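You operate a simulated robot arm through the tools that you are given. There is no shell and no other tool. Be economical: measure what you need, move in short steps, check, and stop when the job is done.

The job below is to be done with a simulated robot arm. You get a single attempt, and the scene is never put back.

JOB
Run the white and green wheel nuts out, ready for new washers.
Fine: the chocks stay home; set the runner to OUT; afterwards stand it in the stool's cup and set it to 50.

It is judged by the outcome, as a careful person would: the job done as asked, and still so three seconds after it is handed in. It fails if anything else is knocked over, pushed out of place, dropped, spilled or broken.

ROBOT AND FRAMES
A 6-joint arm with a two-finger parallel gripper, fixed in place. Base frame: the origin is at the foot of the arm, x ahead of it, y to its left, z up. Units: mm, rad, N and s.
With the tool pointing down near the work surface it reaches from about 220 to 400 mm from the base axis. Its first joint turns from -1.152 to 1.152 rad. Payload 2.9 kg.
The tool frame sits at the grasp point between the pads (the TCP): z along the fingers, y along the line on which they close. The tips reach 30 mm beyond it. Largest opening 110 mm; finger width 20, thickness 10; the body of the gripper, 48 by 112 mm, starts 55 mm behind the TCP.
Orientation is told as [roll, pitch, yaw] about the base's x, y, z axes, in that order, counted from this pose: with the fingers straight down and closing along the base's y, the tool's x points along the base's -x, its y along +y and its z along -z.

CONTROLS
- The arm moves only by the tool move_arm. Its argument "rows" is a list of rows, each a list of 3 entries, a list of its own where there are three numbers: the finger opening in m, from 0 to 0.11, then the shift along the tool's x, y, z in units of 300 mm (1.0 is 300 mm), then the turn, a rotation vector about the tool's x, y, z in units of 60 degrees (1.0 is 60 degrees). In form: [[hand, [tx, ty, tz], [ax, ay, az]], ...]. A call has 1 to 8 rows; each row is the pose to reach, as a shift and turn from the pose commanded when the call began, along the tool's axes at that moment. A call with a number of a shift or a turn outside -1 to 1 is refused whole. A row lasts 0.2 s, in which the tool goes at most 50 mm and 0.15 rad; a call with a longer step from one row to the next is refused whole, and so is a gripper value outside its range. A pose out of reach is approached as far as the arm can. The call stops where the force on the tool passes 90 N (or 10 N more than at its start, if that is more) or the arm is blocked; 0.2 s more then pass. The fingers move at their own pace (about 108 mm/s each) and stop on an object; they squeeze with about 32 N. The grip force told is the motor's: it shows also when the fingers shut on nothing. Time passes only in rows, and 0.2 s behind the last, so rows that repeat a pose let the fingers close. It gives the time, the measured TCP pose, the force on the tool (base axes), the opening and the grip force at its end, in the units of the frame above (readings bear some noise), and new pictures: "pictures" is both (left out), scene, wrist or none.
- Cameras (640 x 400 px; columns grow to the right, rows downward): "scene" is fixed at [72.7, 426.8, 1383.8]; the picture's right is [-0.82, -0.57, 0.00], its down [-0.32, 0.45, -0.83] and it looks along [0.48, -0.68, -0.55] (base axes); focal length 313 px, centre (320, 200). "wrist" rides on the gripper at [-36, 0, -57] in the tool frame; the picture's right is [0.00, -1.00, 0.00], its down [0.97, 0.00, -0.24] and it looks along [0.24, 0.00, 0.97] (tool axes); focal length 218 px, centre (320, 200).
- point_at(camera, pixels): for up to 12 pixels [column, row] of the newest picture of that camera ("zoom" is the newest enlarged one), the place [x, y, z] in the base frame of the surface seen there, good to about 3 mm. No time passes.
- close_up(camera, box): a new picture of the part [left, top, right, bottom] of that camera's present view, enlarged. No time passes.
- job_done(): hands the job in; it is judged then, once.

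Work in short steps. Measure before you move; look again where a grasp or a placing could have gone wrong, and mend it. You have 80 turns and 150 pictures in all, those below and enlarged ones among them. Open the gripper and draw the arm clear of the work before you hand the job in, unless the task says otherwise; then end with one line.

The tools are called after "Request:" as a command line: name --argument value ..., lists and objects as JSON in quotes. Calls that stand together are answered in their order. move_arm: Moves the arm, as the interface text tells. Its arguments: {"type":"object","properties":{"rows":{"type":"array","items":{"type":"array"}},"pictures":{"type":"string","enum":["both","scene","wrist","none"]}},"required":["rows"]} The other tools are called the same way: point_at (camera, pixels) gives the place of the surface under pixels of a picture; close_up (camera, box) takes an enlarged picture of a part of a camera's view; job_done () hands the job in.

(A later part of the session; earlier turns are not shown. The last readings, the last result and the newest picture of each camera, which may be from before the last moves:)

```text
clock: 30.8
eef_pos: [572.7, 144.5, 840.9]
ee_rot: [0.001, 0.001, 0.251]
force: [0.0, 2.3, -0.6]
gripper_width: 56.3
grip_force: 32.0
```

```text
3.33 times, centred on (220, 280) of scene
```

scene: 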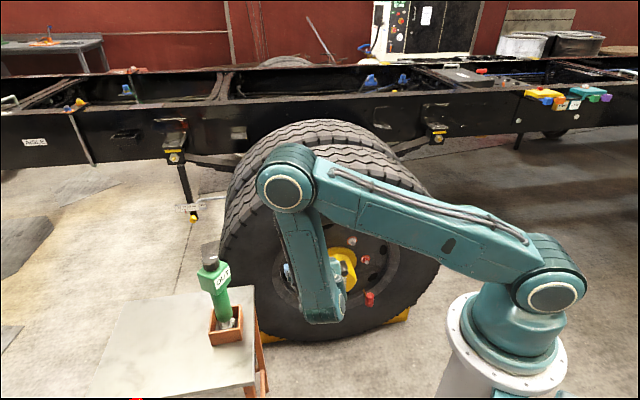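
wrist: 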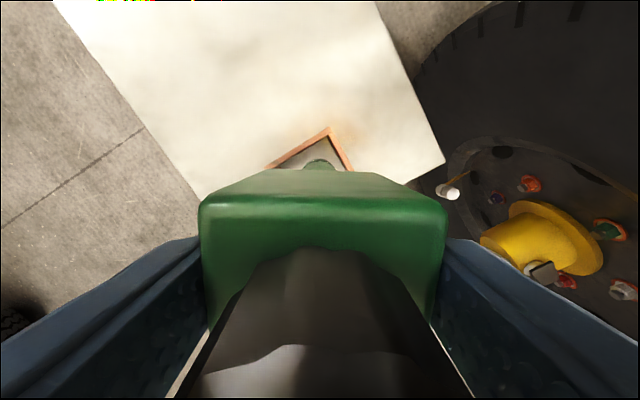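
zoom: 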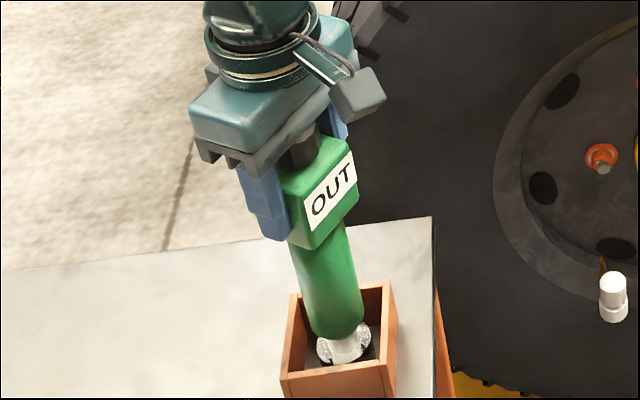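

Grip is on the head at 56 mm, label OUT. I lift straight up out of the cup.

Request:
move_arm --rows '[[0.03, [0, 0, -0.05], [0, 0, 0]], [0.03, [0, 0, -0.15], [0, 0, 0]], [0.03, [0, 0, -0.3], [0, 0, 0]], [0.03, [0, 0, -0.45], [0, 0, 0]], [0.03, [0, 0, -0.6], [0, 0, 0]], [0.03, [0, 0, -0.7], [0, 0, 0]], [0.03, [0, 0, -0.7], [0, 0, 0]]]'

Request:
close_up --camera "scene" --box '[150, 140, 290, 300]'

```text
clock: 32.4
eef_pos: [573.0, 145.2, 1050.4]
ee_rot: [-0.001, 0.002, 0.25]
force: [0.5, 0.7, -8.3]
gripper_width: 56.2
grip_force: 32.3
```

scene: 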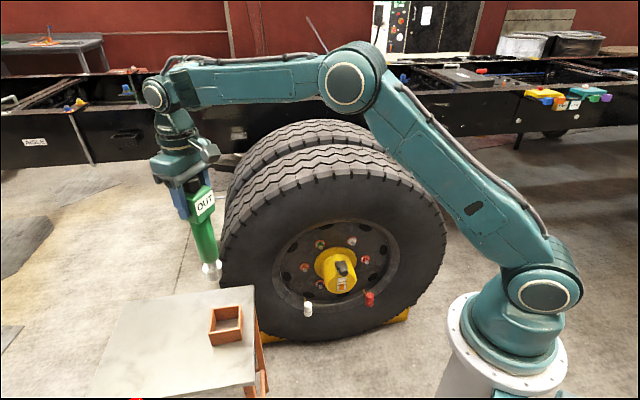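
wrist: 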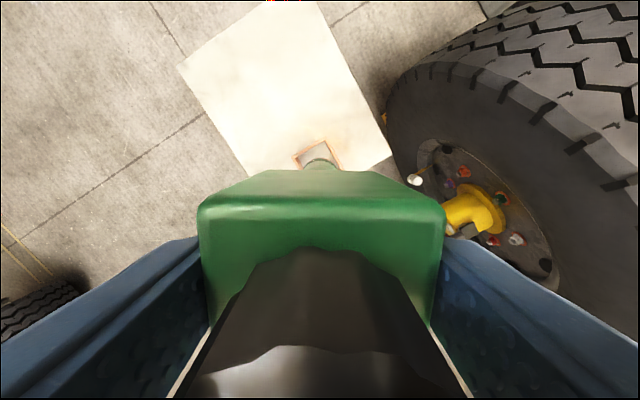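

```text
2.50 times, centred on (220, 220) of scene
```

zoom: 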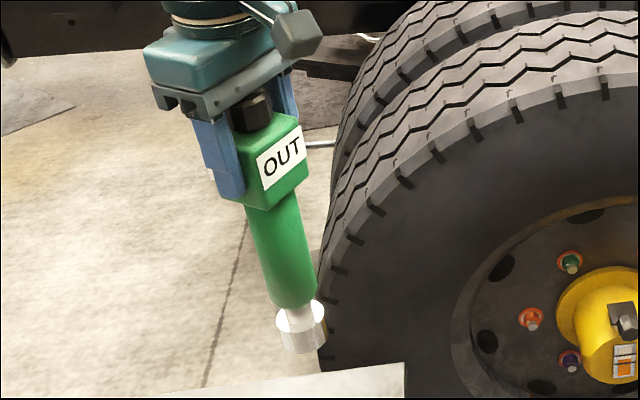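

The runner hangs straight. I measure its axis: handle and socket points.

Request:
point_at --camera "zoom" --pixels '[[280, 325], [302, 330], [321, 320], [300, 349], [303, 352], [272, 240], [290, 236], [295, 290], [305, 340], [275, 210], [262, 200]]'

Request:
close_up --camera "scene" --box '[190, 240, 240, 290]'

```text
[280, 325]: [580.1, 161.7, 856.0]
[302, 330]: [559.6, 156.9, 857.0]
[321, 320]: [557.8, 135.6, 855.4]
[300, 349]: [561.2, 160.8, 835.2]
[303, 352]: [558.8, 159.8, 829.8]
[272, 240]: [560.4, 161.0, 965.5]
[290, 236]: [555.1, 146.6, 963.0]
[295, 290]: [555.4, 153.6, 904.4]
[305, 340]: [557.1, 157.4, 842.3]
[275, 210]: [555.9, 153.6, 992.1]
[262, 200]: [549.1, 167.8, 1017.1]
```

```text
8.00 times, centred on (215, 265) of scene
```

zoom: 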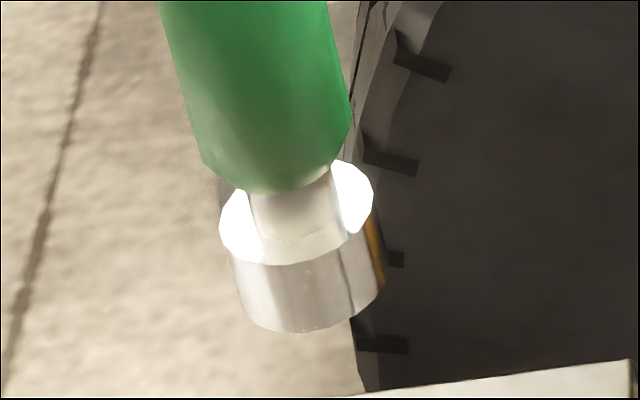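

Socket axis lies within ~1.5 mm of the TCP axis, tip 221 mm beyond TCP. I swing toward the green nut: yaw first at height, then pitch.

Request:
move_arm --rows '[[0.03, [0.08, -0.061, 0], [0, 0, 0.124]], [0.03, [0.16, -0.122, 0], [0, 0, 0.247]], [0.03, [0.24, -0.184, 0], [0, 0, 0.371]], [0.03, [0.32, -0.245, 0], [0, 0, 0.494]], [0.03, [0.4, -0.306, 0], [0, 0, 0.618]], [0.03, [0.48, -0.367, 0], [0, 0, 0.742]], [0.03, [0.56, -0.429, 0], [0, 0, 0.865]], [0.03, [0.641, -0.49, 0], [0, 0, 0.989]]]' --pictures "none"

Request:
move_arm --rows '[[0.03, [0, 0, 0.09], [0, -0.125, 0]], [0.03, [0, 0, 0.18], [0, -0.25, 0]], [0.03, [0, 0, 0.27], [0, -0.375, 0]], [0.03, [0, 0, 0.36], [0, -0.5, 0]], [0.03, [0, 0, 0.45], [0, -0.625, 0]], [0.03, [0, 0, 0.54], [0, -0.75, 0]], [0.03, [0, 0, 0.63], [0, -0.875, 0]], [0.03, [0, 0, 0.72], [0, -1.0, 0]]]'

```text
clock: 34.2
eef_pos: [423.3, -45.1, 1049.7]
ee_rot: [-0.001, 0.0, -0.787]
force: [-0.5, -0.3, -8.0]
gripper_width: 55.9
grip_force: 32.0
```

```text
clock: 36.0
eef_pos: [423.1, -45.7, 832.9]
ee_rot: [0.003, -1.046, -0.789]
force: [-0.5, 0.2, -9.6]
gripper_width: 55.7
grip_force: 31.8
```

scene: 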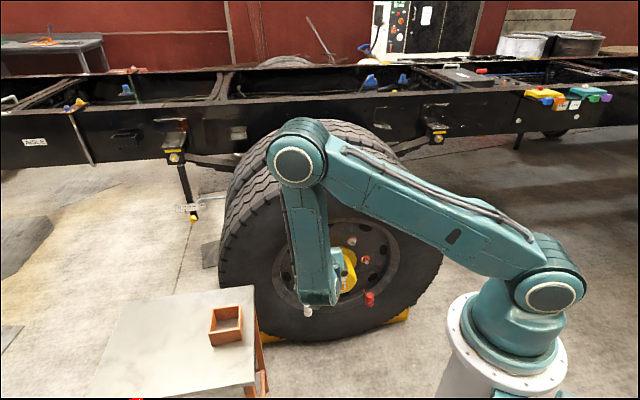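
wrist: 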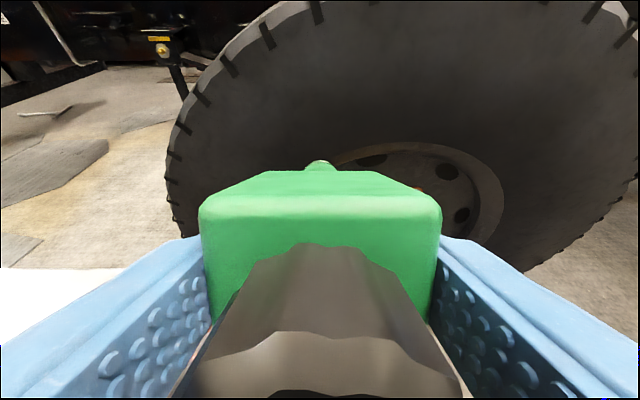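

I finish the pitch to horizontal and go to 60 mm in front of the green nut.

Request:
move_arm --rows '[[0.03, [0.09, -0.03, 0.06], [0, -0.0625, 0]], [0.03, [0.18, -0.06, 0.119], [0, -0.125, 0]], [0.03, [0.27, -0.09, 0.178], [0, -0.1875, 0]], [0.03, [0.36, -0.121, 0.238], [0, -0.25, 0]], [0.03, [0.45, -0.151, 0.297], [0, -0.3125, 0]], [0.03, [0.54, -0.181, 0.357], [0, -0.375, 0]], [0.03, [0.63, -0.212, 0.416], [0, -0.4375, 0]], [0.03, [0.72, -0.242, 0.476], [0, -0.5, 0]]]'

Request:
close_up --camera "scene" --box '[260, 200, 420, 330]'

```text
clock: 37.8
eef_pos: [413.1, -44.3, 573.8]
ee_rot: [-0.026, -1.426, -0.796]
force: [-0.2, -0.3, -8.5]
gripper_width: 55.8
grip_force: 31.9
out of reach, approached as far as the arm can: row 4, 5, 6, 7, 8
```

scene: 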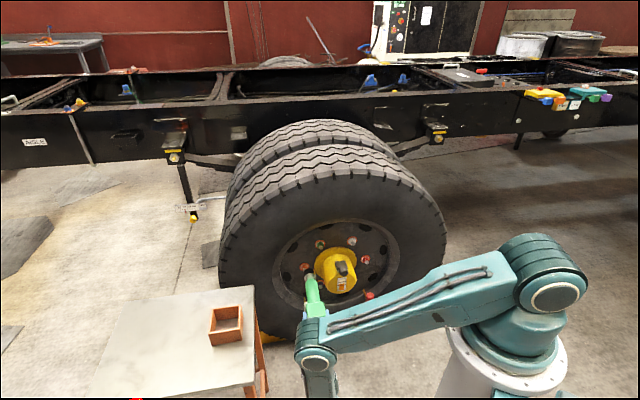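
wrist: 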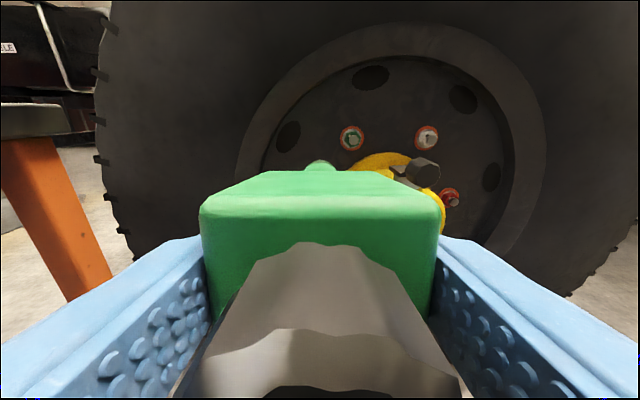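

```text
3.08 times, centred on (340, 265) of scene
```

zoom: 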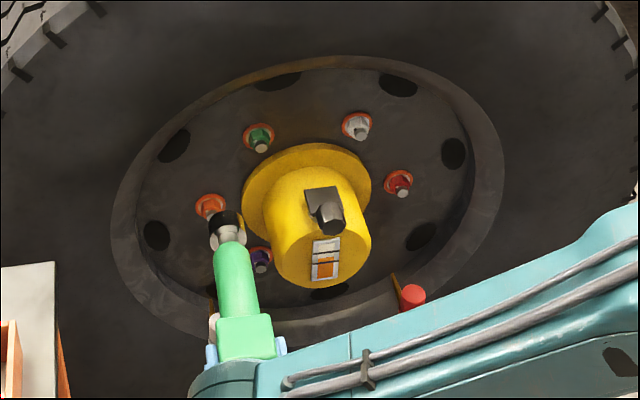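

The arm folded to its limit: it stopped at (413,-44,574), pitch -1.43, short of the asked pose. I test whether going forward (toward the wheel) brings the pose into reach.

Request:
move_arm --rows '[[0.03, [0, 0, 0.05], [0, 0, 0]], [0.03, [0, 0, 0.1], [0, 0, 0]], [0.03, [0, 0, 0.143], [0, 0, 0]]]' --pictures "scene"

```text
clock: 38.6
eef_pos: [441.5, -74.2, 571.0]
ee_rot: [-0.027, -1.42, -0.798]
force: [-0.6, -0.5, -8.0]
gripper_width: 56.0
grip_force: 32.1
out of reach, approached as far as the arm can: row 3
```

scene: 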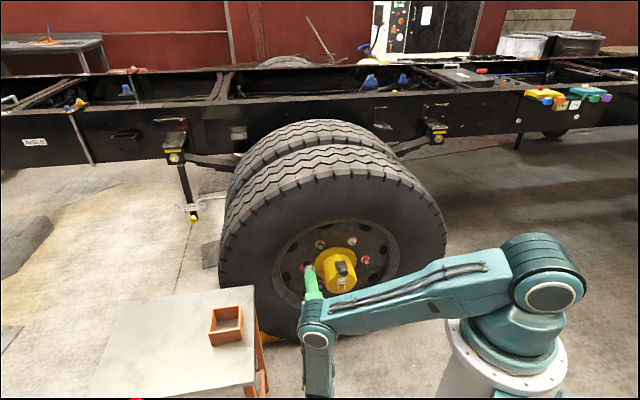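

I measure the arm's joints to understand the limit.

Request:
point_at --camera "scene" --pixels '[[550, 297], [540, 258], [430, 290], [318, 340], [320, 380], [312, 322], [312, 290], [307, 268]]'

Request:
close_up --camera "scene" --box '[270, 240, 430, 400]'

```text
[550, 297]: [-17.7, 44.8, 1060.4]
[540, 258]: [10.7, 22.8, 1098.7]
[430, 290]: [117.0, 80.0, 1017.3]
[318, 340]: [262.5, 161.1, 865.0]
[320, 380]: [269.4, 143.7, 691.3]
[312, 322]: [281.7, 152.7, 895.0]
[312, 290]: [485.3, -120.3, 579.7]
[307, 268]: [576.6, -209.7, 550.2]
```

```text
2.50 times, centred on (350, 320) of scene
```

zoom: 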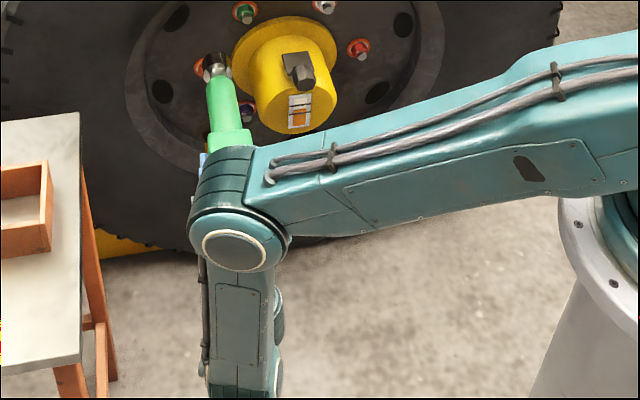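

So the shoulder is at z≈1055 and the hand can't quite reach horizontal with the axial grip. I'll regrip the runner tilted ~35° (hand higher) — first bring it back to the cup by retreating along the reverse path.

Request:
move_arm --rows '[[0.03, [0, 0, -0.12], [0, 0, 0]], [0.03, [-0.08, 0.002, -0.22], [0, 0.05, 0]], [0.03, [-0.2, 0.005, -0.24], [0, 0.1, 0]], [0.03, [-0.34, 0.008, -0.24], [0, 0.15, 0]], [0.03, [-0.48, 0.012, -0.24], [0, 0.2, 0]], [0.03, [-0.62, 0.015, -0.24], [0, 0.25, 0]], [0.03, [-0.74, 0.02, -0.24], [0, 0.3, 0]], [0.03, [-0.847, 0.022, -0.24], [0, 0.354, 0]]]' --pictures "none"

```text
clock: 40.4
eef_pos: [424.2, -45.2, 833.8]
ee_rot: [-0.011, -1.052, -0.817]
force: [-0.1, -0.4, -8.5]
gripper_width: 55.9
grip_force: 32.1
```

Good; now pitch back to straight down while rising.

Request:
move_arm --rows '[[0.03, [-0.078, 0, -0.045], [0, 0.125, 0]], [0.03, [-0.156, 0, -0.09], [0, 0.25, 0]], [0.03, [-0.235, 0, -0.135], [0, 0.375, 0]], [0.03, [-0.313, 0, -0.18], [0, 0.5, 0]], [0.03, [-0.391, 0, -0.225], [0, 0.625, 0]], [0.03, [-0.47, 0, -0.27], [0, 0.75, 0]], [0.03, [-0.548, 0, -0.315], [0, 0.875, 0]], [0.03, [-0.626, 0, -0.36], [0, 1.0, 0]]]' --pictures "none"

```text
clock: 42.2
eef_pos: [422.9, -42.6, 1050.0]
ee_rot: [-0.005, -0.005, -0.825]
force: [0.7, 0.2, -8.9]
gripper_width: 56.0
grip_force: 31.7
```

Now yaw back and go above the cup.

Request:
move_arm --rows '[[0.03, [0.015, 0.099, 0], [0, 0, -0.125]], [0.03, [0.03, 0.198, 0], [0, 0, -0.25]], [0.03, [0.045, 0.297, 0], [0, 0, -0.375]], [0.03, [0.06, 0.396, 0], [0, 0, -0.5]], [0.03, [0.075, 0.496, 0], [0, 0, -0.625]], [0.03, [0.09, 0.595, 0], [0, 0, -0.75]], [0.03, [0.105, 0.694, 0], [0, 0, -0.875]], [0.03, [0.12, 0.793, 0], [0, 0, -1.0]]]'

Request:
close_up --camera "scene" --box '[170, 220, 270, 360]'

```text
clock: 44.0
eef_pos: [573.2, 145.5, 1047.3]
ee_rot: [-0.009, 0.001, 0.225]
force: [-0.2, 0.0, -8.3]
gripper_width: 55.8
grip_force: 32.0
```

scene: 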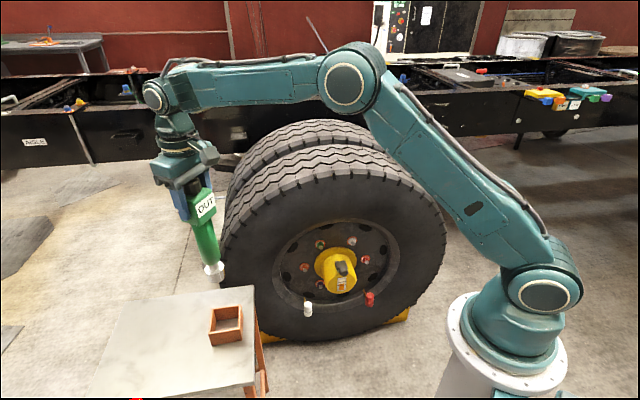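
wrist: 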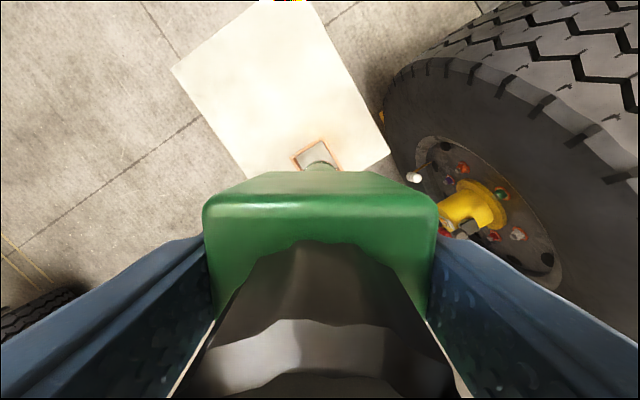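

```text
2.86 times, centred on (220, 290) of scene
```

zoom: 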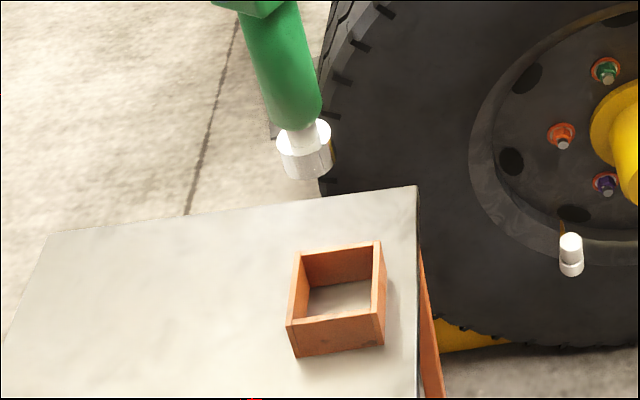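

Empty cup is visible; I measure its rim corners to centre the runner.

Request:
point_at --camera "zoom" --pixels '[[302, 254], [378, 243], [290, 324], [384, 314], [340, 295], [325, 310], [350, 285]]'

```text
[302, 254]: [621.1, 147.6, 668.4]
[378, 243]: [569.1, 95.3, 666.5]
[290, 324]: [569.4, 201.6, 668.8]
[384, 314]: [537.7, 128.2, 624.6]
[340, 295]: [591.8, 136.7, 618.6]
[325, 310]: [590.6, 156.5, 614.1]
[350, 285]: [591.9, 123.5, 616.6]
```

Cup centre ≈(569.5,148.5), interior ±29 mm. I lower the runner into it.

Request:
move_arm --rows '[[0.03, [0.009, 0.005, 0.15], [0, 0, 0]], [0.03, [0.009, 0.005, 0.3], [0, 0, 0]], [0.03, [0.009, 0.005, 0.45], [0, 0, 0]], [0.03, [0.009, 0.005, 0.57], [0, 0, 0]], [0.03, [0.009, 0.005, 0.65], [0, 0, 0]], [0.03, [0.009, 0.005, 0.678], [0, 0, 0]], [0.03, [0.009, 0.005, 0.69], [0, 0, 0]]]' --pictures "none"

Request:
close_up --camera "scene" --box '[170, 220, 270, 360]'

```text
clock: 45.2
eef_pos: [580.6, 148.0, 878.1]
ee_rot: [-0.008, -0.039, 0.221]
force: [-2.8, -1.6, 12.2]
gripper_width: 56.1
grip_force: 31.8
stopped in row 6: the force on the tool passed its limit (the readings are from after the stop); the commanded pose is now the measured one
```

```text
2.86 times, centred on (220, 290) of scene
```

zoom: 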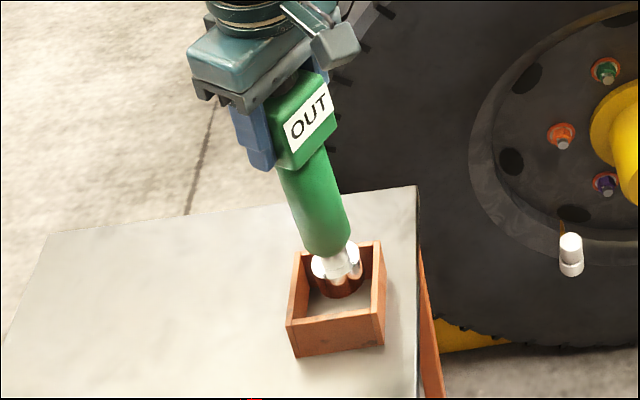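

It stopped at z 878: the socket caught the far rim, so the runner has probably swung slightly in the grip. I lift and measure its tilt.

Request:
move_arm --rows '[[0.03, [0, 0, -0.06], [0, 0, 0]], [0.03, [0.025, 0, -0.2], [0, 0, 0]], [0.03, [0.025, 0, -0.25], [0, 0.0, 0]]]'

Request:
close_up --camera "scene" --box '[170, 220, 270, 360]'

```text
clock: 46.0
eef_pos: [569.6, 144.8, 950.5]
ee_rot: [-0.008, -0.035, 0.222]
force: [0.7, 0.3, -9.2]
gripper_width: 55.7
grip_force: 32.3
```

scene: 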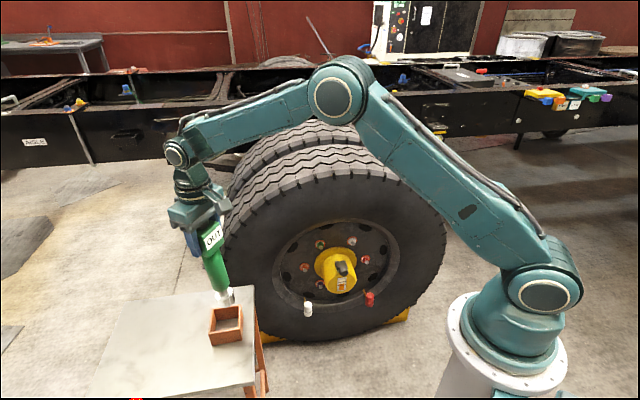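
wrist: 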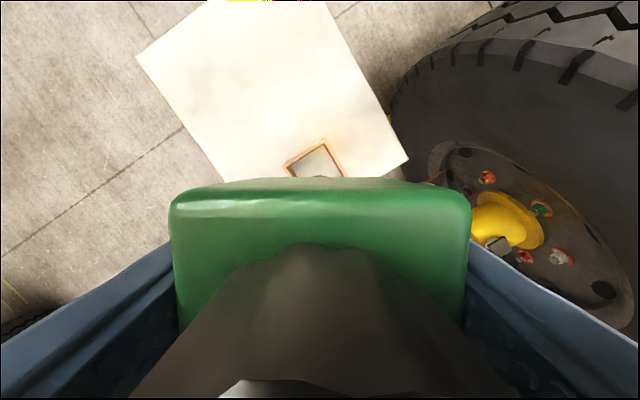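

```text
2.86 times, centred on (220, 290) of scene
```

zoom: 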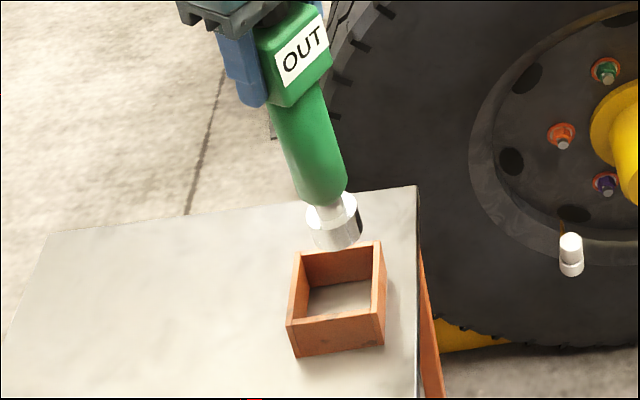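

The runner slid up in the grip and hangs slightly tilted. I measure the axis again.

Request:
point_at --camera "zoom" --pixels '[[312, 230], [335, 235], [358, 222], [337, 248], [300, 130], [320, 125], [320, 180], [270, 100], [345, 247]]'

Request:
close_up --camera "scene" --box '[160, 180, 260, 310]'

```text
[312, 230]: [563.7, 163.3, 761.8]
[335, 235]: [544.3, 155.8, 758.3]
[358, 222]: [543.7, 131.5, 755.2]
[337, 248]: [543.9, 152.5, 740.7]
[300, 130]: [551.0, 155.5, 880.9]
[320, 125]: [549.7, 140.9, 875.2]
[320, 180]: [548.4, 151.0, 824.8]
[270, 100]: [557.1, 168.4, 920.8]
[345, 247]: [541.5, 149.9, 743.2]
```

```text
3.08 times, centred on (210, 245) of scene
```

zoom: 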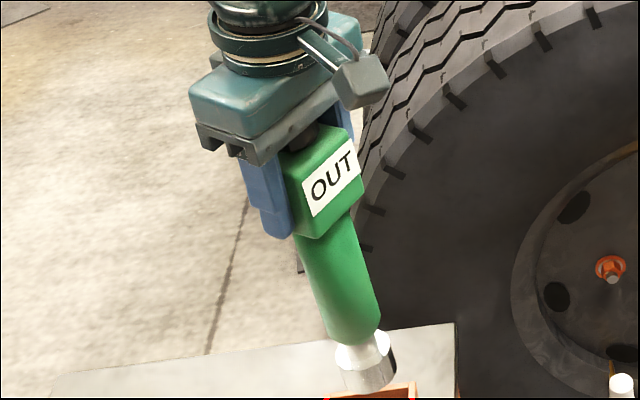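

Runner tilts about 4.5° (tip toward the robot) and slid ~11 mm up. I tilt the hand to make it vertical, centre it over the cup, and check.

Request:
move_arm --rows '[[0.03, [0.01, 0.005, 0], [0, -0.04, 0]], [0.03, [0.01, 0.005, 0], [0, -0.075, 0]], [0.03, [0.01, 0.005, 0], [0, -0.075, 0]]]' --pictures "wrist"

Request:
close_up --camera "scene" --box '[180, 240, 260, 350]'

```text
clock: 46.8
eef_pos: [566.4, 146.1, 952.5]
ee_rot: [-0.006, -0.115, 0.223]
force: [0.3, -0.9, -7.8]
gripper_width: 56.0
grip_force: 31.5
```

wrist: 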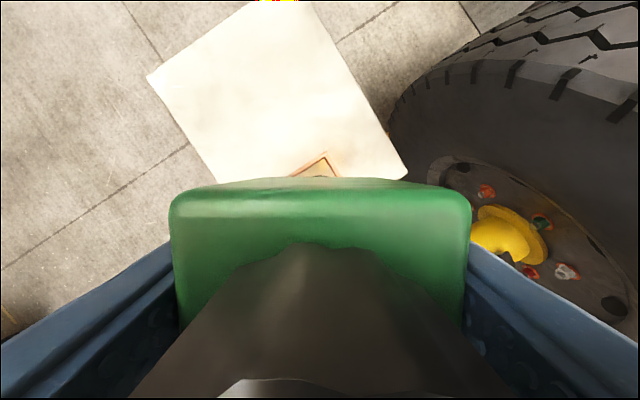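

```text
3.64 times, centred on (220, 295) of scene
```

zoom: 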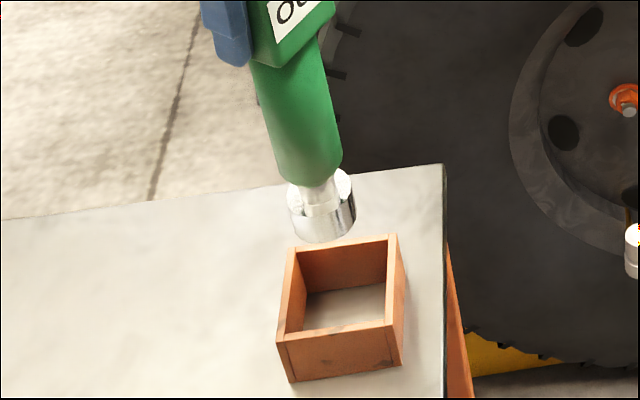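

Measure the socket and handle positions again.

Request:
point_at --camera "zoom" --pixels '[[293, 220], [325, 228], [354, 208], [325, 242], [280, 100], [300, 95], [320, 90], [310, 160], [290, 160], [335, 150]]'

Request:
point_at --camera "zoom" --pixels '[[290, 252], [390, 240], [281, 340], [396, 325]]'

```text
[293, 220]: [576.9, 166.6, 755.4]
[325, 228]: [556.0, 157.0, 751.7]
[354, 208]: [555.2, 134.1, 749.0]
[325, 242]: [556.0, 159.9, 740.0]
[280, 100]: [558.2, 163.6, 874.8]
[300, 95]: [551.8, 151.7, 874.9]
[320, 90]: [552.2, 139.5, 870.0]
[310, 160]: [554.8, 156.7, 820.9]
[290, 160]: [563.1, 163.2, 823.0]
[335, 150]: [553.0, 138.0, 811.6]
```

```text
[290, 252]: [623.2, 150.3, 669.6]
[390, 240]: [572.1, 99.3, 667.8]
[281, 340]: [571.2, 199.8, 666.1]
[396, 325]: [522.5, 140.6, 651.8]
```

Socket now centred at (571,148), nearly vertical. I lower it vertically into the cup.

Request:
move_arm --rows '[[0.03, [0.015, 0, 0.13], [0, 0, 0]], [0.03, [0.029, 0, 0.25], [0, 0, 0]], [0.03, [0.038, 0, 0.33], [0, 0, 0]], [0.03, [0.043, 0, 0.37], [0, 0, 0]], [0.03, [0.045, 0, 0.39], [0, 0, 0]], [0.03, [0.045, 0, 0.4], [0, 0, 0]]]' --pictures "none"

Request:
close_up --camera "scene" --box '[170, 220, 270, 360]'

```text
clock: 48.2
eef_pos: [567.7, 145.0, 831.4]
ee_rot: [-0.005, -0.116, 0.221]
force: [-1.3, 0.1, -5.6]
gripper_width: 56.0
grip_force: 31.8
```

```text
2.86 times, centred on (220, 290) of scene
```

zoom: 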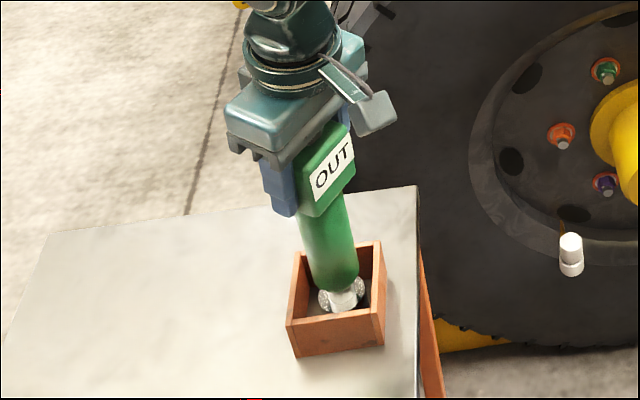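

It stands inside the cup with light contact. I lower 2 mm more, open, and rise along the tool.

Request:
move_arm --rows '[[0.03, [0, 0, 0.008], [0, 0, 0]], [0.065, [0, 0, 0.004], [0, 0, 0]], [0.08, [0, 0, 0], [0, 0, 0]], [0.09, [0, 0, -0.12], [0, 0, 0]], [0.09, [0, 0, -0.28], [0, 0, 0]], [0.09, [0, 0, -0.42], [0, 0.05, 0]], [0.09, [0, 0, -0.55], [0, 0.11, 0]]]'

Request:
close_up --camera "scene" --box '[170, 220, 270, 360]'

Request:
close_up --camera "wrist" --box '[270, 130, 370, 230]'

```text
clock: 49.8
eef_pos: [548.5, 143.2, 996.2]
ee_rot: [-0.007, 0.003, 0.223]
force: [0.3, 0.2, 0.9]
gripper_width: 89.9
grip_force: 0.1
```

scene: 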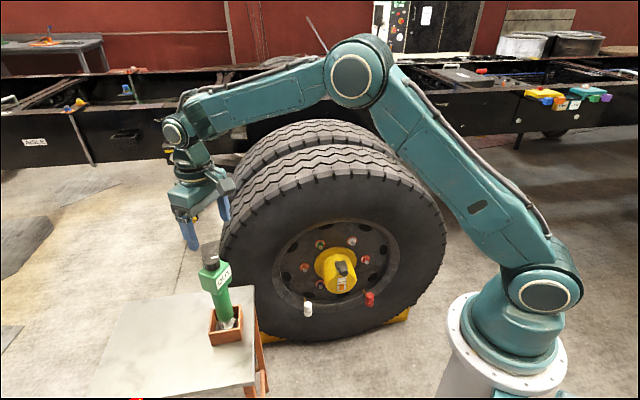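
wrist: 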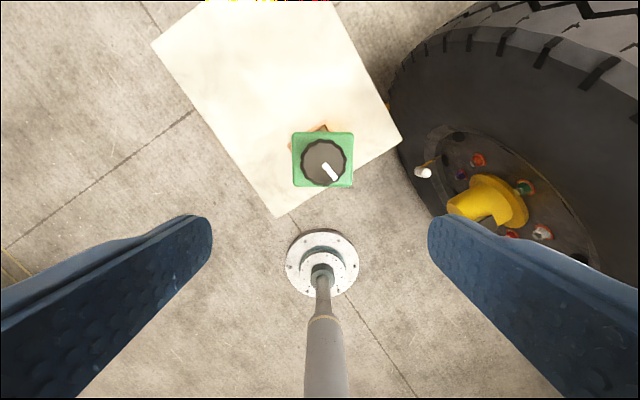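

```text
2.86 times, centred on (220, 290) of scene
```

zoom: 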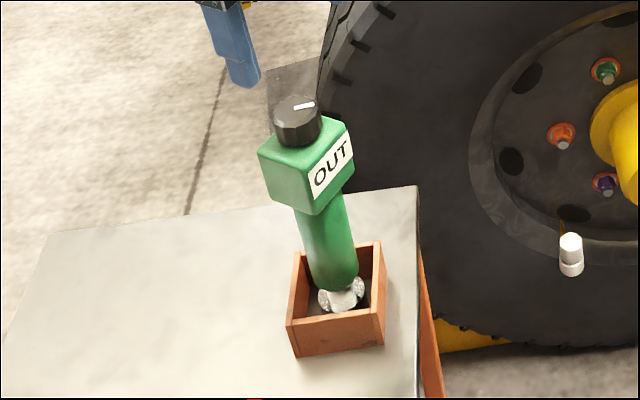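

```text
4.00 times, centred on (320, 180) of wrist
```

zoom: 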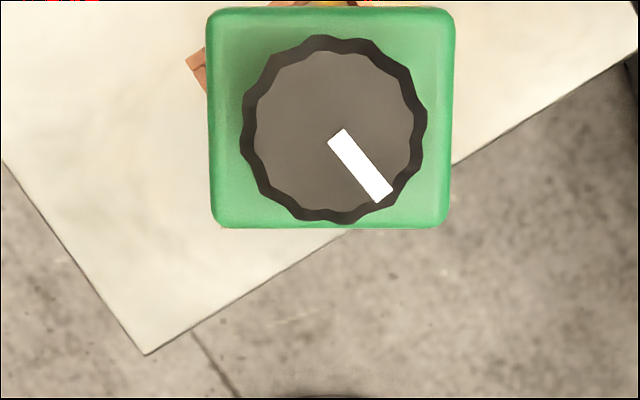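

Runner stands well, still OUT. I locate the head, then begin turning the hand 90° for a tilted grasp.

Request:
point_at --camera "wrist" --pixels '[[294, 135], [352, 135], [350, 184], [295, 185], [322, 165], [310, 165], [334, 165]]'

Request:
move_arm --rows '[[0.09, [0, 0, -0.03], [0, 0, 0.13]], [0.09, [0, 0, -0.06], [0, 0, 0.26]], [0.09, [0, 0, -0.1], [0, 0, 0.39]], [0.09, [0, 0, -0.1], [0, 0, 0.52]], [0.09, [0, 0, -0.1], [0, 0, 0.65]], [0.09, [0, 0, -0.1], [0, 0, 0.78]], [0.09, [0, 0, -0.1], [0, 0, 0.9]], [0.09, [0, 0, -0.1], [0, 0, 1.0]]]' --pictures "none"

Request:
move_arm --rows '[[0.09, [0, 0, 0], [0, 0, 0.13]], [0.09, [0, 0, 0], [0, 0, 0.26]], [0.09, [0, 0, 0], [0, 0, 0.39]], [0.09, [0, 0, 0], [0, 0, 0.5]], [0.09, [0, 0, 0], [0, 0, 0.5]]]' --pictures "none"

```text
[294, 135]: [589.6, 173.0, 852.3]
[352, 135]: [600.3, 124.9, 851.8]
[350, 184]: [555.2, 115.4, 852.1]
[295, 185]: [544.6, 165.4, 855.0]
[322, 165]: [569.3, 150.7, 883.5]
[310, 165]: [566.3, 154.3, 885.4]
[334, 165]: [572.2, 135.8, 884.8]
```

```text
clock: 51.6
eef_pos: [548.0, 141.5, 1024.2]
ee_rot: [-0.003, -0.009, -0.83]
force: [0.0, 0.7, 0.1]
gripper_width: 89.8
grip_force: 0.1
```

```text
clock: 52.8
eef_pos: [548.5, 142.0, 1023.3]
ee_rot: [0.001, -0.008, -1.351]
force: [0.7, -1.2, -0.2]
gripper_width: 89.9
grip_force: 0.0
```

Head centre ≈(572.4,144.7). I tilt the hand +35° while moving to the tilted pre-grasp on the -y side, above the knob.

Request:
move_arm --rows '[[0.09, [-0.07, 0.02, 0], [0, 0.1, 0]], [0.09, [-0.14, 0.04, 0], [0, 0.2, 0]], [0.09, [-0.21, 0.06, 0], [0, 0.3, 0]], [0.09, [-0.276, 0.08, 0.02], [0, 0.4, 0]], [0.09, [-0.276, 0.08, 0.1], [0, 0.5, 0]], [0.09, [-0.276, 0.08, 0.2], [0, 0.583, 0]], [0.09, [-0.276, 0.08, 0.269], [0, 0.583, 0]]]'

```text
clock: 54.4
eef_pos: [585.3, 66.9, 942.6]
ee_rot: [0.004, 0.605, -1.349]
force: [-0.2, 0.7, 0.2]
gripper_width: 90.1
grip_force: 0.0
out of reach, approached as far as the arm can: row 4, 5, 6, 7
```

scene: 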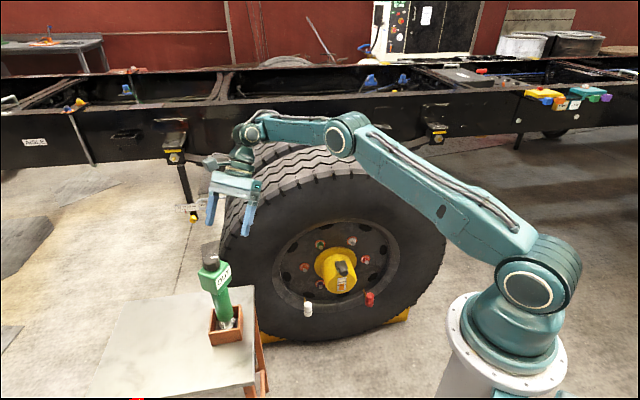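
wrist: 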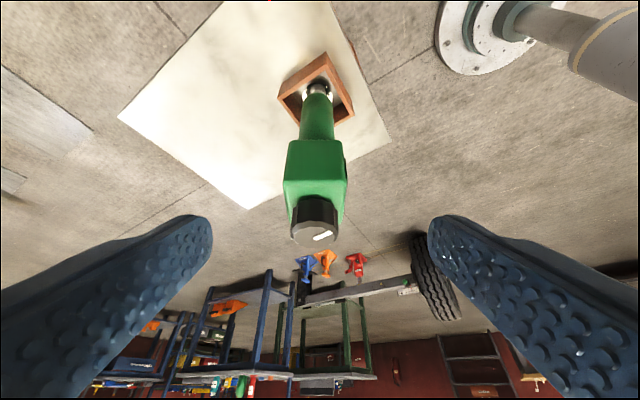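

The tilted pre-grasp is reached, with the runner centred between the fingers. I advance 139 mm along the tool.

Request:
move_arm --rows '[[0.09, [0, 0.005, 0.12], [0, 0, 0]], [0.09, [0, 0.01, 0.25], [0, 0, 0]], [0.09, [0, 0.015, 0.36], [0, 0, 0]], [0.09, [0, 0.015, 0.43], [0, 0, 0]], [0.09, [0, 0.015, 0.463], [0, 0, 0]], [0.09, [0, 0.015, 0.463], [0, 0, 0]]]'

Request:
close_up --camera "scene" --box '[170, 220, 270, 340]'

```text
clock: 55.8
eef_pos: [574.2, 143.5, 829.6]
ee_rot: [0.003, 0.603, -1.347]
force: [-1.2, -2.0, 5.9]
gripper_width: 90.1
grip_force: 0.2
```

scene: 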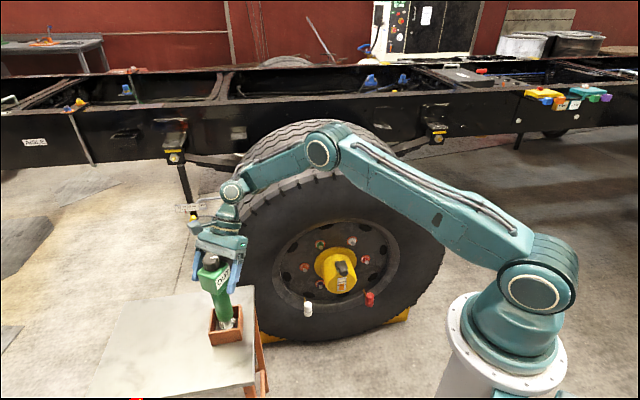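
wrist: 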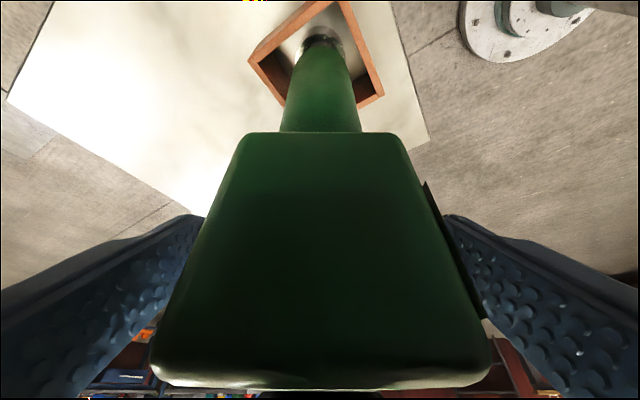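

```text
3.33 times, centred on (220, 280) of scene
```

zoom: 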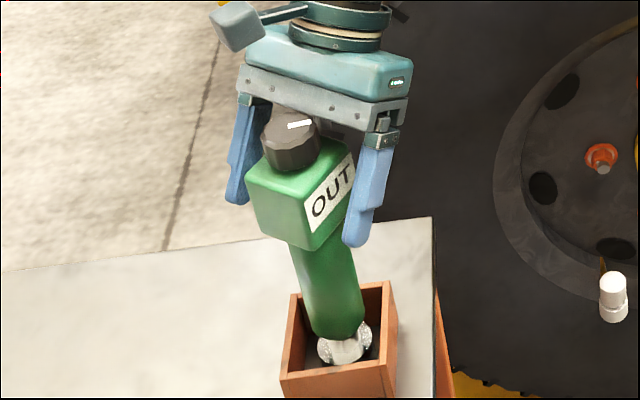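

A 6 N touch: knob against the palm edge. I back off 7 mm and close.

Request:
move_arm --rows '[[0.09, [0, 0, -0.023], [0, 0, 0]], [0.03, [0, 0, -0.023], [0, 0, 0]], [0.03, [0, 0, -0.023], [0, 0, 0]], [0.03, [0, 0, -0.023], [0, 0, 0]]]' --pictures "none"

Request:
close_up --camera "scene" --box '[170, 220, 270, 340]'

```text
clock: 56.8
eef_pos: [573.5, 140.9, 834.2]
ee_rot: [-0.001, 0.602, -1.352]
force: [0.8, 0.7, -0.4]
gripper_width: 49.7
grip_force: 32.1
```

```text
3.33 times, centred on (220, 280) of scene
```

zoom: 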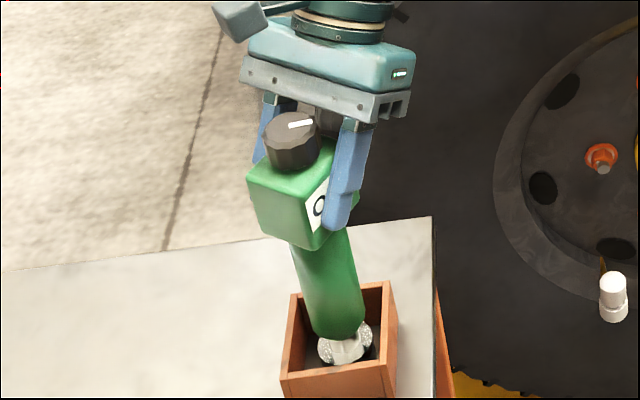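

Firm grip at 49.7 mm. I lift straight up.

Request:
move_arm --rows '[[0.03, [0.04, 0, -0.058], [0, 0, 0]], [0.03, [0.1, 0, -0.144], [0, 0, 0]], [0.03, [0.18, 0, -0.26], [0, 0, 0]], [0.03, [0.26, 0, -0.375], [0, 0, 0]], [0.03, [0.34, 0, -0.49], [0, 0, 0]], [0.03, [0.34, 0, -0.49], [0, 0, 0]]]'

Request:
close_up --camera "scene" --box '[160, 150, 280, 310]'

```text
clock: 58.2
eef_pos: [571.1, 141.8, 1012.8]
ee_rot: [0.005, 0.604, -1.349]
force: [0.1, -0.8, -9.1]
gripper_width: 50.0
grip_force: 31.5
```

scene: 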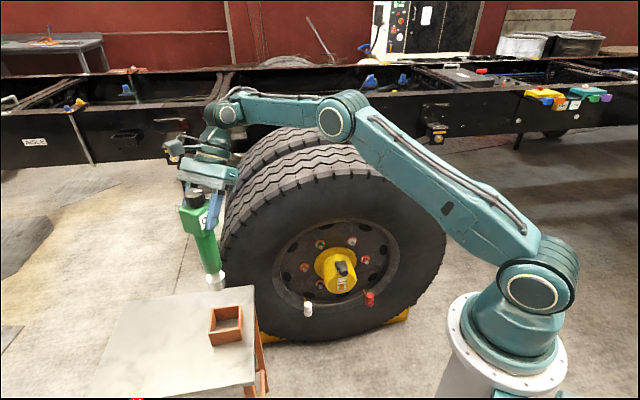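
wrist: 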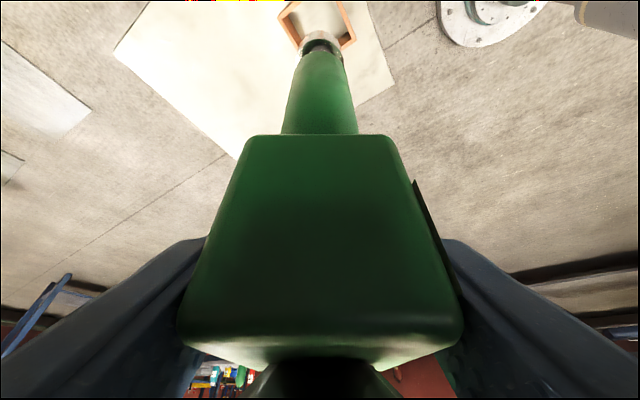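

```text
2.50 times, centred on (220, 230) of scene
```

zoom: 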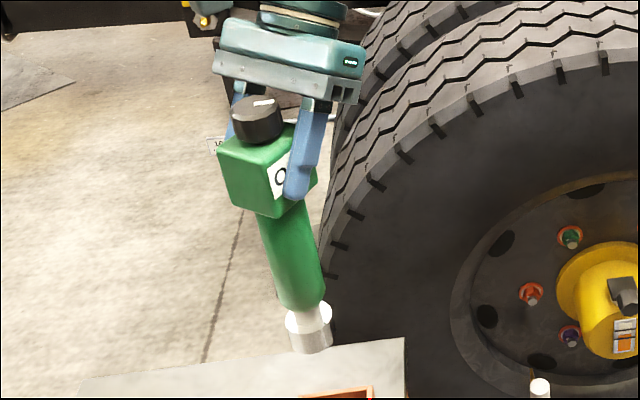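

Measure the runner's axis in this grip.

Request:
point_at --camera "zoom" --pixels '[[290, 325], [310, 332], [329, 320], [310, 351], [275, 240], [290, 236], [300, 290], [312, 285], [256, 118]]'

Request:
point_at --camera "wrist" --pixels '[[320, 55], [320, 100], [320, 125], [300, 100], [340, 100], [307, 42], [337, 42]]'

```text
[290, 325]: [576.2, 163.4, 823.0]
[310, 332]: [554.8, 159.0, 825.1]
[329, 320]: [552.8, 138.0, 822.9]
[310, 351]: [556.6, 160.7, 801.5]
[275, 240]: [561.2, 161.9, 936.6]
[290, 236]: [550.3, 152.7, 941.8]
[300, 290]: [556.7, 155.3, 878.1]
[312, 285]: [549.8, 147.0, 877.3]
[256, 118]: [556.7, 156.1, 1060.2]
```

```text
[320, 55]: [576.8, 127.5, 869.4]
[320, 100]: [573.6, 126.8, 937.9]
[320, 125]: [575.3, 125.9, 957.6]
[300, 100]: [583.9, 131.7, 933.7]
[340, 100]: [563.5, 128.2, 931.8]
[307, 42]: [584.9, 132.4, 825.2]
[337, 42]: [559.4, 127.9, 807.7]
```

Runner hangs vertical, tip 212 mm below the TCP and ~6 mm off. I yaw to the wheel heading while retreating from the stool.

Request:
move_arm --rows '[[0.03, [-0.031, -0.064, -0.021], [0.038, 0, -0.055]], [0.03, [-0.062, -0.129, -0.043], [0.077, 0, -0.111]], [0.03, [-0.093, -0.193, -0.064], [0.115, 0, -0.166]], [0.03, [-0.124, -0.258, -0.086], [0.153, 0, -0.222]], [0.03, [-0.154, -0.322, -0.107], [0.192, 0, -0.277]], [0.03, [-0.185, -0.386, -0.128], [0.23, 0, -0.332]], [0.03, [-0.216, -0.451, -0.15], [0.268, 0, -0.388]], [0.03, [-0.247, -0.515, -0.171], [0.3065, 0, -0.443]]]' --pictures "none"

```text
clock: 60.0
eef_pos: [441.1, 20.6, 1011.6]
ee_rot: [0.004, 0.599, -0.786]
force: [-0.3, -0.3, -8.8]
gripper_width: 49.9
grip_force: 32.1
out of reach, approached as far as the arm can: row 2, 3, 4, 5, 6, 7
```

Good orientation. Now pitch 60° while descending.

Request:
move_arm --rows '[[0.03, [-0.047, -0.027, 0.069], [0, -0.125, 0]], [0.03, [-0.094, -0.055, 0.137], [0, -0.25, 0]], [0.03, [-0.141, -0.082, 0.206], [0, -0.375, 0]], [0.03, [-0.188, -0.11, 0.275], [0, -0.5, 0]], [0.03, [-0.235, -0.137, 0.344], [0, -0.625, 0]], [0.03, [-0.282, -0.165, 0.412], [0, -0.75, 0]], [0.03, [-0.329, -0.192, 0.481], [0, -0.875, 0]], [0.03, [-0.376, -0.22, 0.55], [0, -1.0, 0]]]' --pictures "none"

```text
clock: 61.8
eef_pos: [394.2, -26.4, 813.8]
ee_rot: [-0.002, -0.446, -0.784]
force: [0.0, 0.1, -7.7]
gripper_width: 50.1
grip_force: 31.8
```

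Continue to horizontal, 45 mm in front of the green stud.

Request:
move_arm --rows '[[0.03, [0.014, -0.027, 0.101], [0, -0.0622, 0]], [0.03, [0.029, -0.055, 0.202], [0, -0.1244, 0]], [0.03, [0.043, -0.082, 0.303], [0, -0.1866, 0]], [0.03, [0.057, -0.11, 0.404], [0, -0.2488, 0]], [0.03, [0.071, -0.137, 0.504], [0, -0.311, 0]], [0.03, [0.086, -0.164, 0.605], [0, -0.373, 0]], [0.03, [0.1, -0.192, 0.706], [0, -0.435, 0]], [0.03, [0.114, -0.219, 0.807], [0, -0.4975, 0]]]'

Request:
close_up --camera "scene" --box '[260, 210, 420, 330]'

Request:
close_up --camera "wrist" --box '[240, 0, 400, 120]'

```text
clock: 63.6
eef_pos: [399.7, -124.7, 579.5]
ee_rot: [0.0, -0.964, -0.785]
force: [0.3, -0.1, -9.1]
gripper_width: 50.0
grip_force: 32.2
```

scene: 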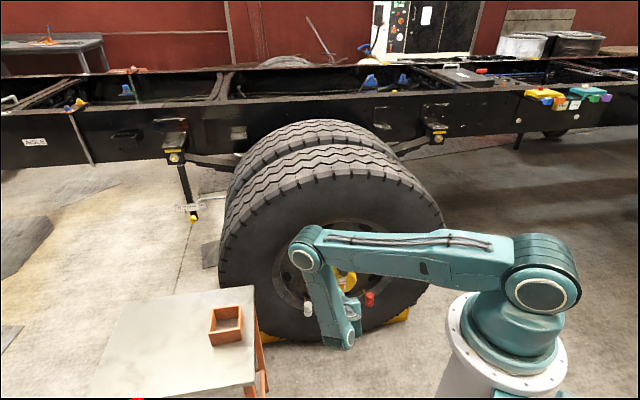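
wrist: 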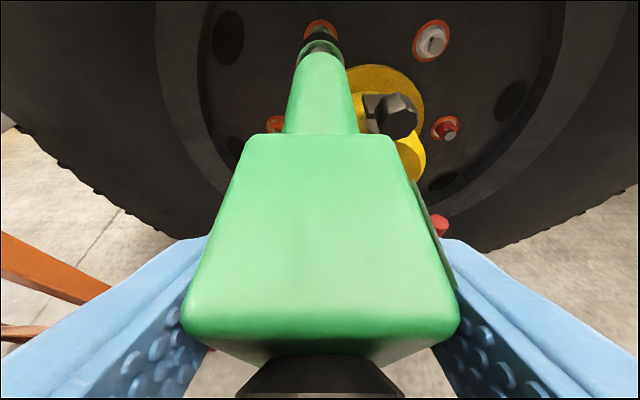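

```text
3.33 times, centred on (340, 270) of scene
```

zoom: 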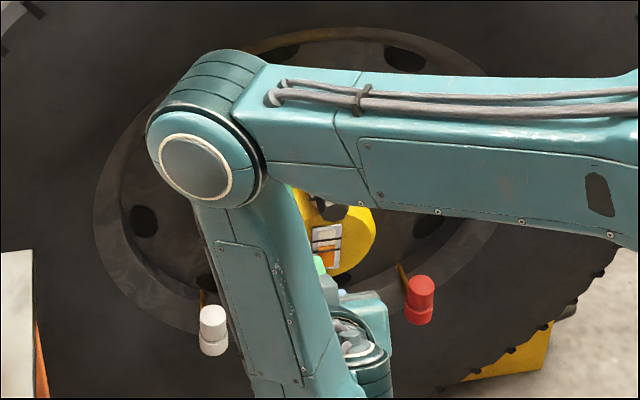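

```text
3.33 times, centred on (320, 60) of wrist
```

zoom: 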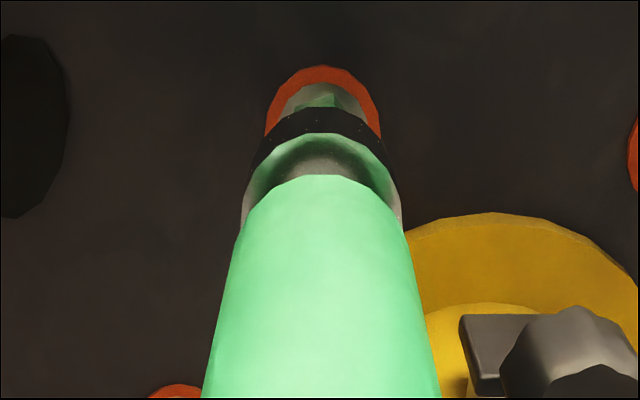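

Reached exactly, and the wrist camera shows socket and green nut in line at column ~321. I check the vertical alignment.

Request:
point_at --camera "wrist" --pixels '[[320, 36], [320, 39], [320, 58], [320, 80], [320, 100], [320, 125], [320, 29], [321, 21], [337, 30], [304, 30], [432, 42], [446, 132]]'

Request:
close_up --camera "wrist" --box '[290, 0, 350, 60]'

```text
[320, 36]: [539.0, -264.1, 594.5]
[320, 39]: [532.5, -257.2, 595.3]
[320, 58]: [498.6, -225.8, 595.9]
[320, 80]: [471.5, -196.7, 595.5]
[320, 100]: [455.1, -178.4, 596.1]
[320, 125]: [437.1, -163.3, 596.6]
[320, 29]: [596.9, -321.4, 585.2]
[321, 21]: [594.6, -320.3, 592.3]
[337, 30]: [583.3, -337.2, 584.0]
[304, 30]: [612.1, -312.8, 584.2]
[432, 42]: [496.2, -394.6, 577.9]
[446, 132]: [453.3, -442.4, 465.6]
```

```text
6.67 times, centred on (320, 30) of wrist
```

zoom: 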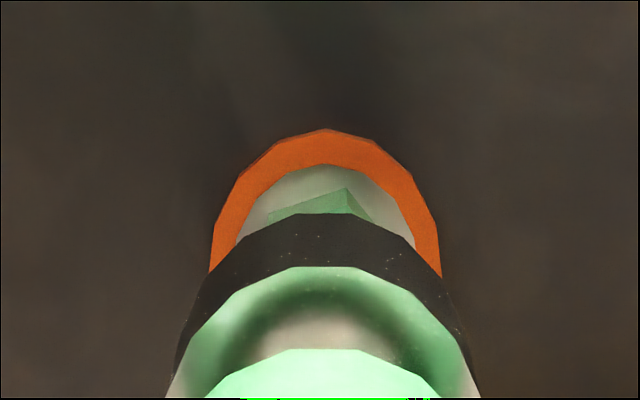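

Socket centre is z≈576.7 vs nut 574.5, level and laterally centred. I drop 2 mm and advance 42 mm.

Request:
move_arm --rows '[[0.03, [0.005, 0, 0.004], [0, 0, 0]], [0.03, [-0.023, 0, 0.045], [0, 0, 0]], [0.03, [-0.051, 0, 0.086], [0, 0, 0]], [0.03, [-0.075, 0, 0.119], [0, 0, 0]]]' --pictures "none"

Request:
close_up --camera "wrist" --box '[280, 0, 360, 80]'

```text
clock: 64.6
eef_pos: [430.1, -154.6, 577.6]
ee_rot: [-0.001, -0.964, -0.784]
force: [0.3, -0.2, -9.0]
gripper_width: 49.9
grip_force: 31.7
```

```text
5.00 times, centred on (320, 40) of wrist
```

zoom: 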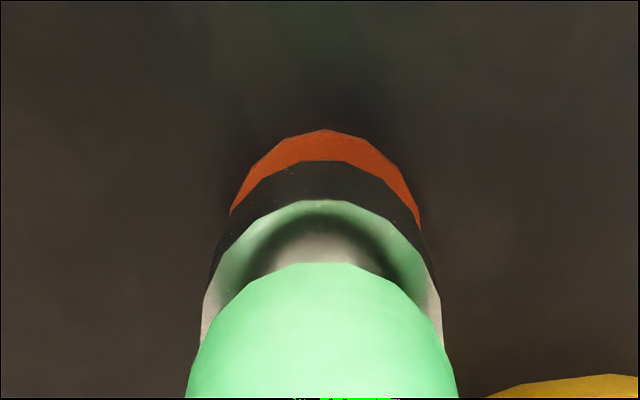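

No contact yet, still aligned. I advance in 4 mm rows.

Request:
move_arm --rows '[[0.03, [-0.0076, 0, 0.011], [0, 0, 0]], [0.03, [-0.0152, 0, 0.022], [0, 0, 0]], [0.03, [-0.0228, 0, 0.033], [0, 0, 0]], [0.03, [-0.0304, 0, 0.044], [0, 0, 0]]]' --pictures "none"

Request:
close_up --camera "wrist" --box '[280, 0, 360, 80]'

```text
clock: 65.6
eef_pos: [440.5, -166.5, 578.3]
ee_rot: [-0.003, -0.963, -0.783]
force: [1.1, -0.8, -9.1]
gripper_width: 50.0
grip_force: 32.0
```

```text
5.00 times, centred on (320, 40) of wrist
```

zoom: 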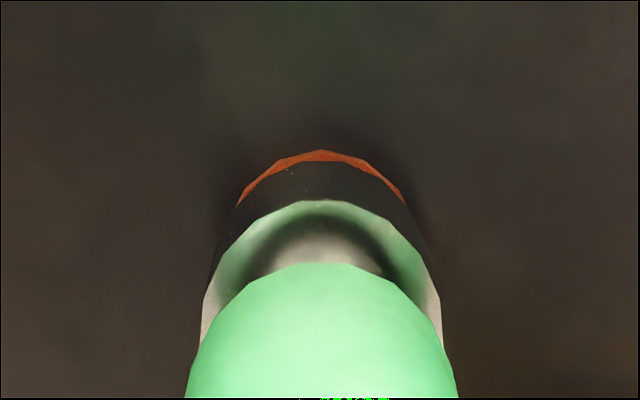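

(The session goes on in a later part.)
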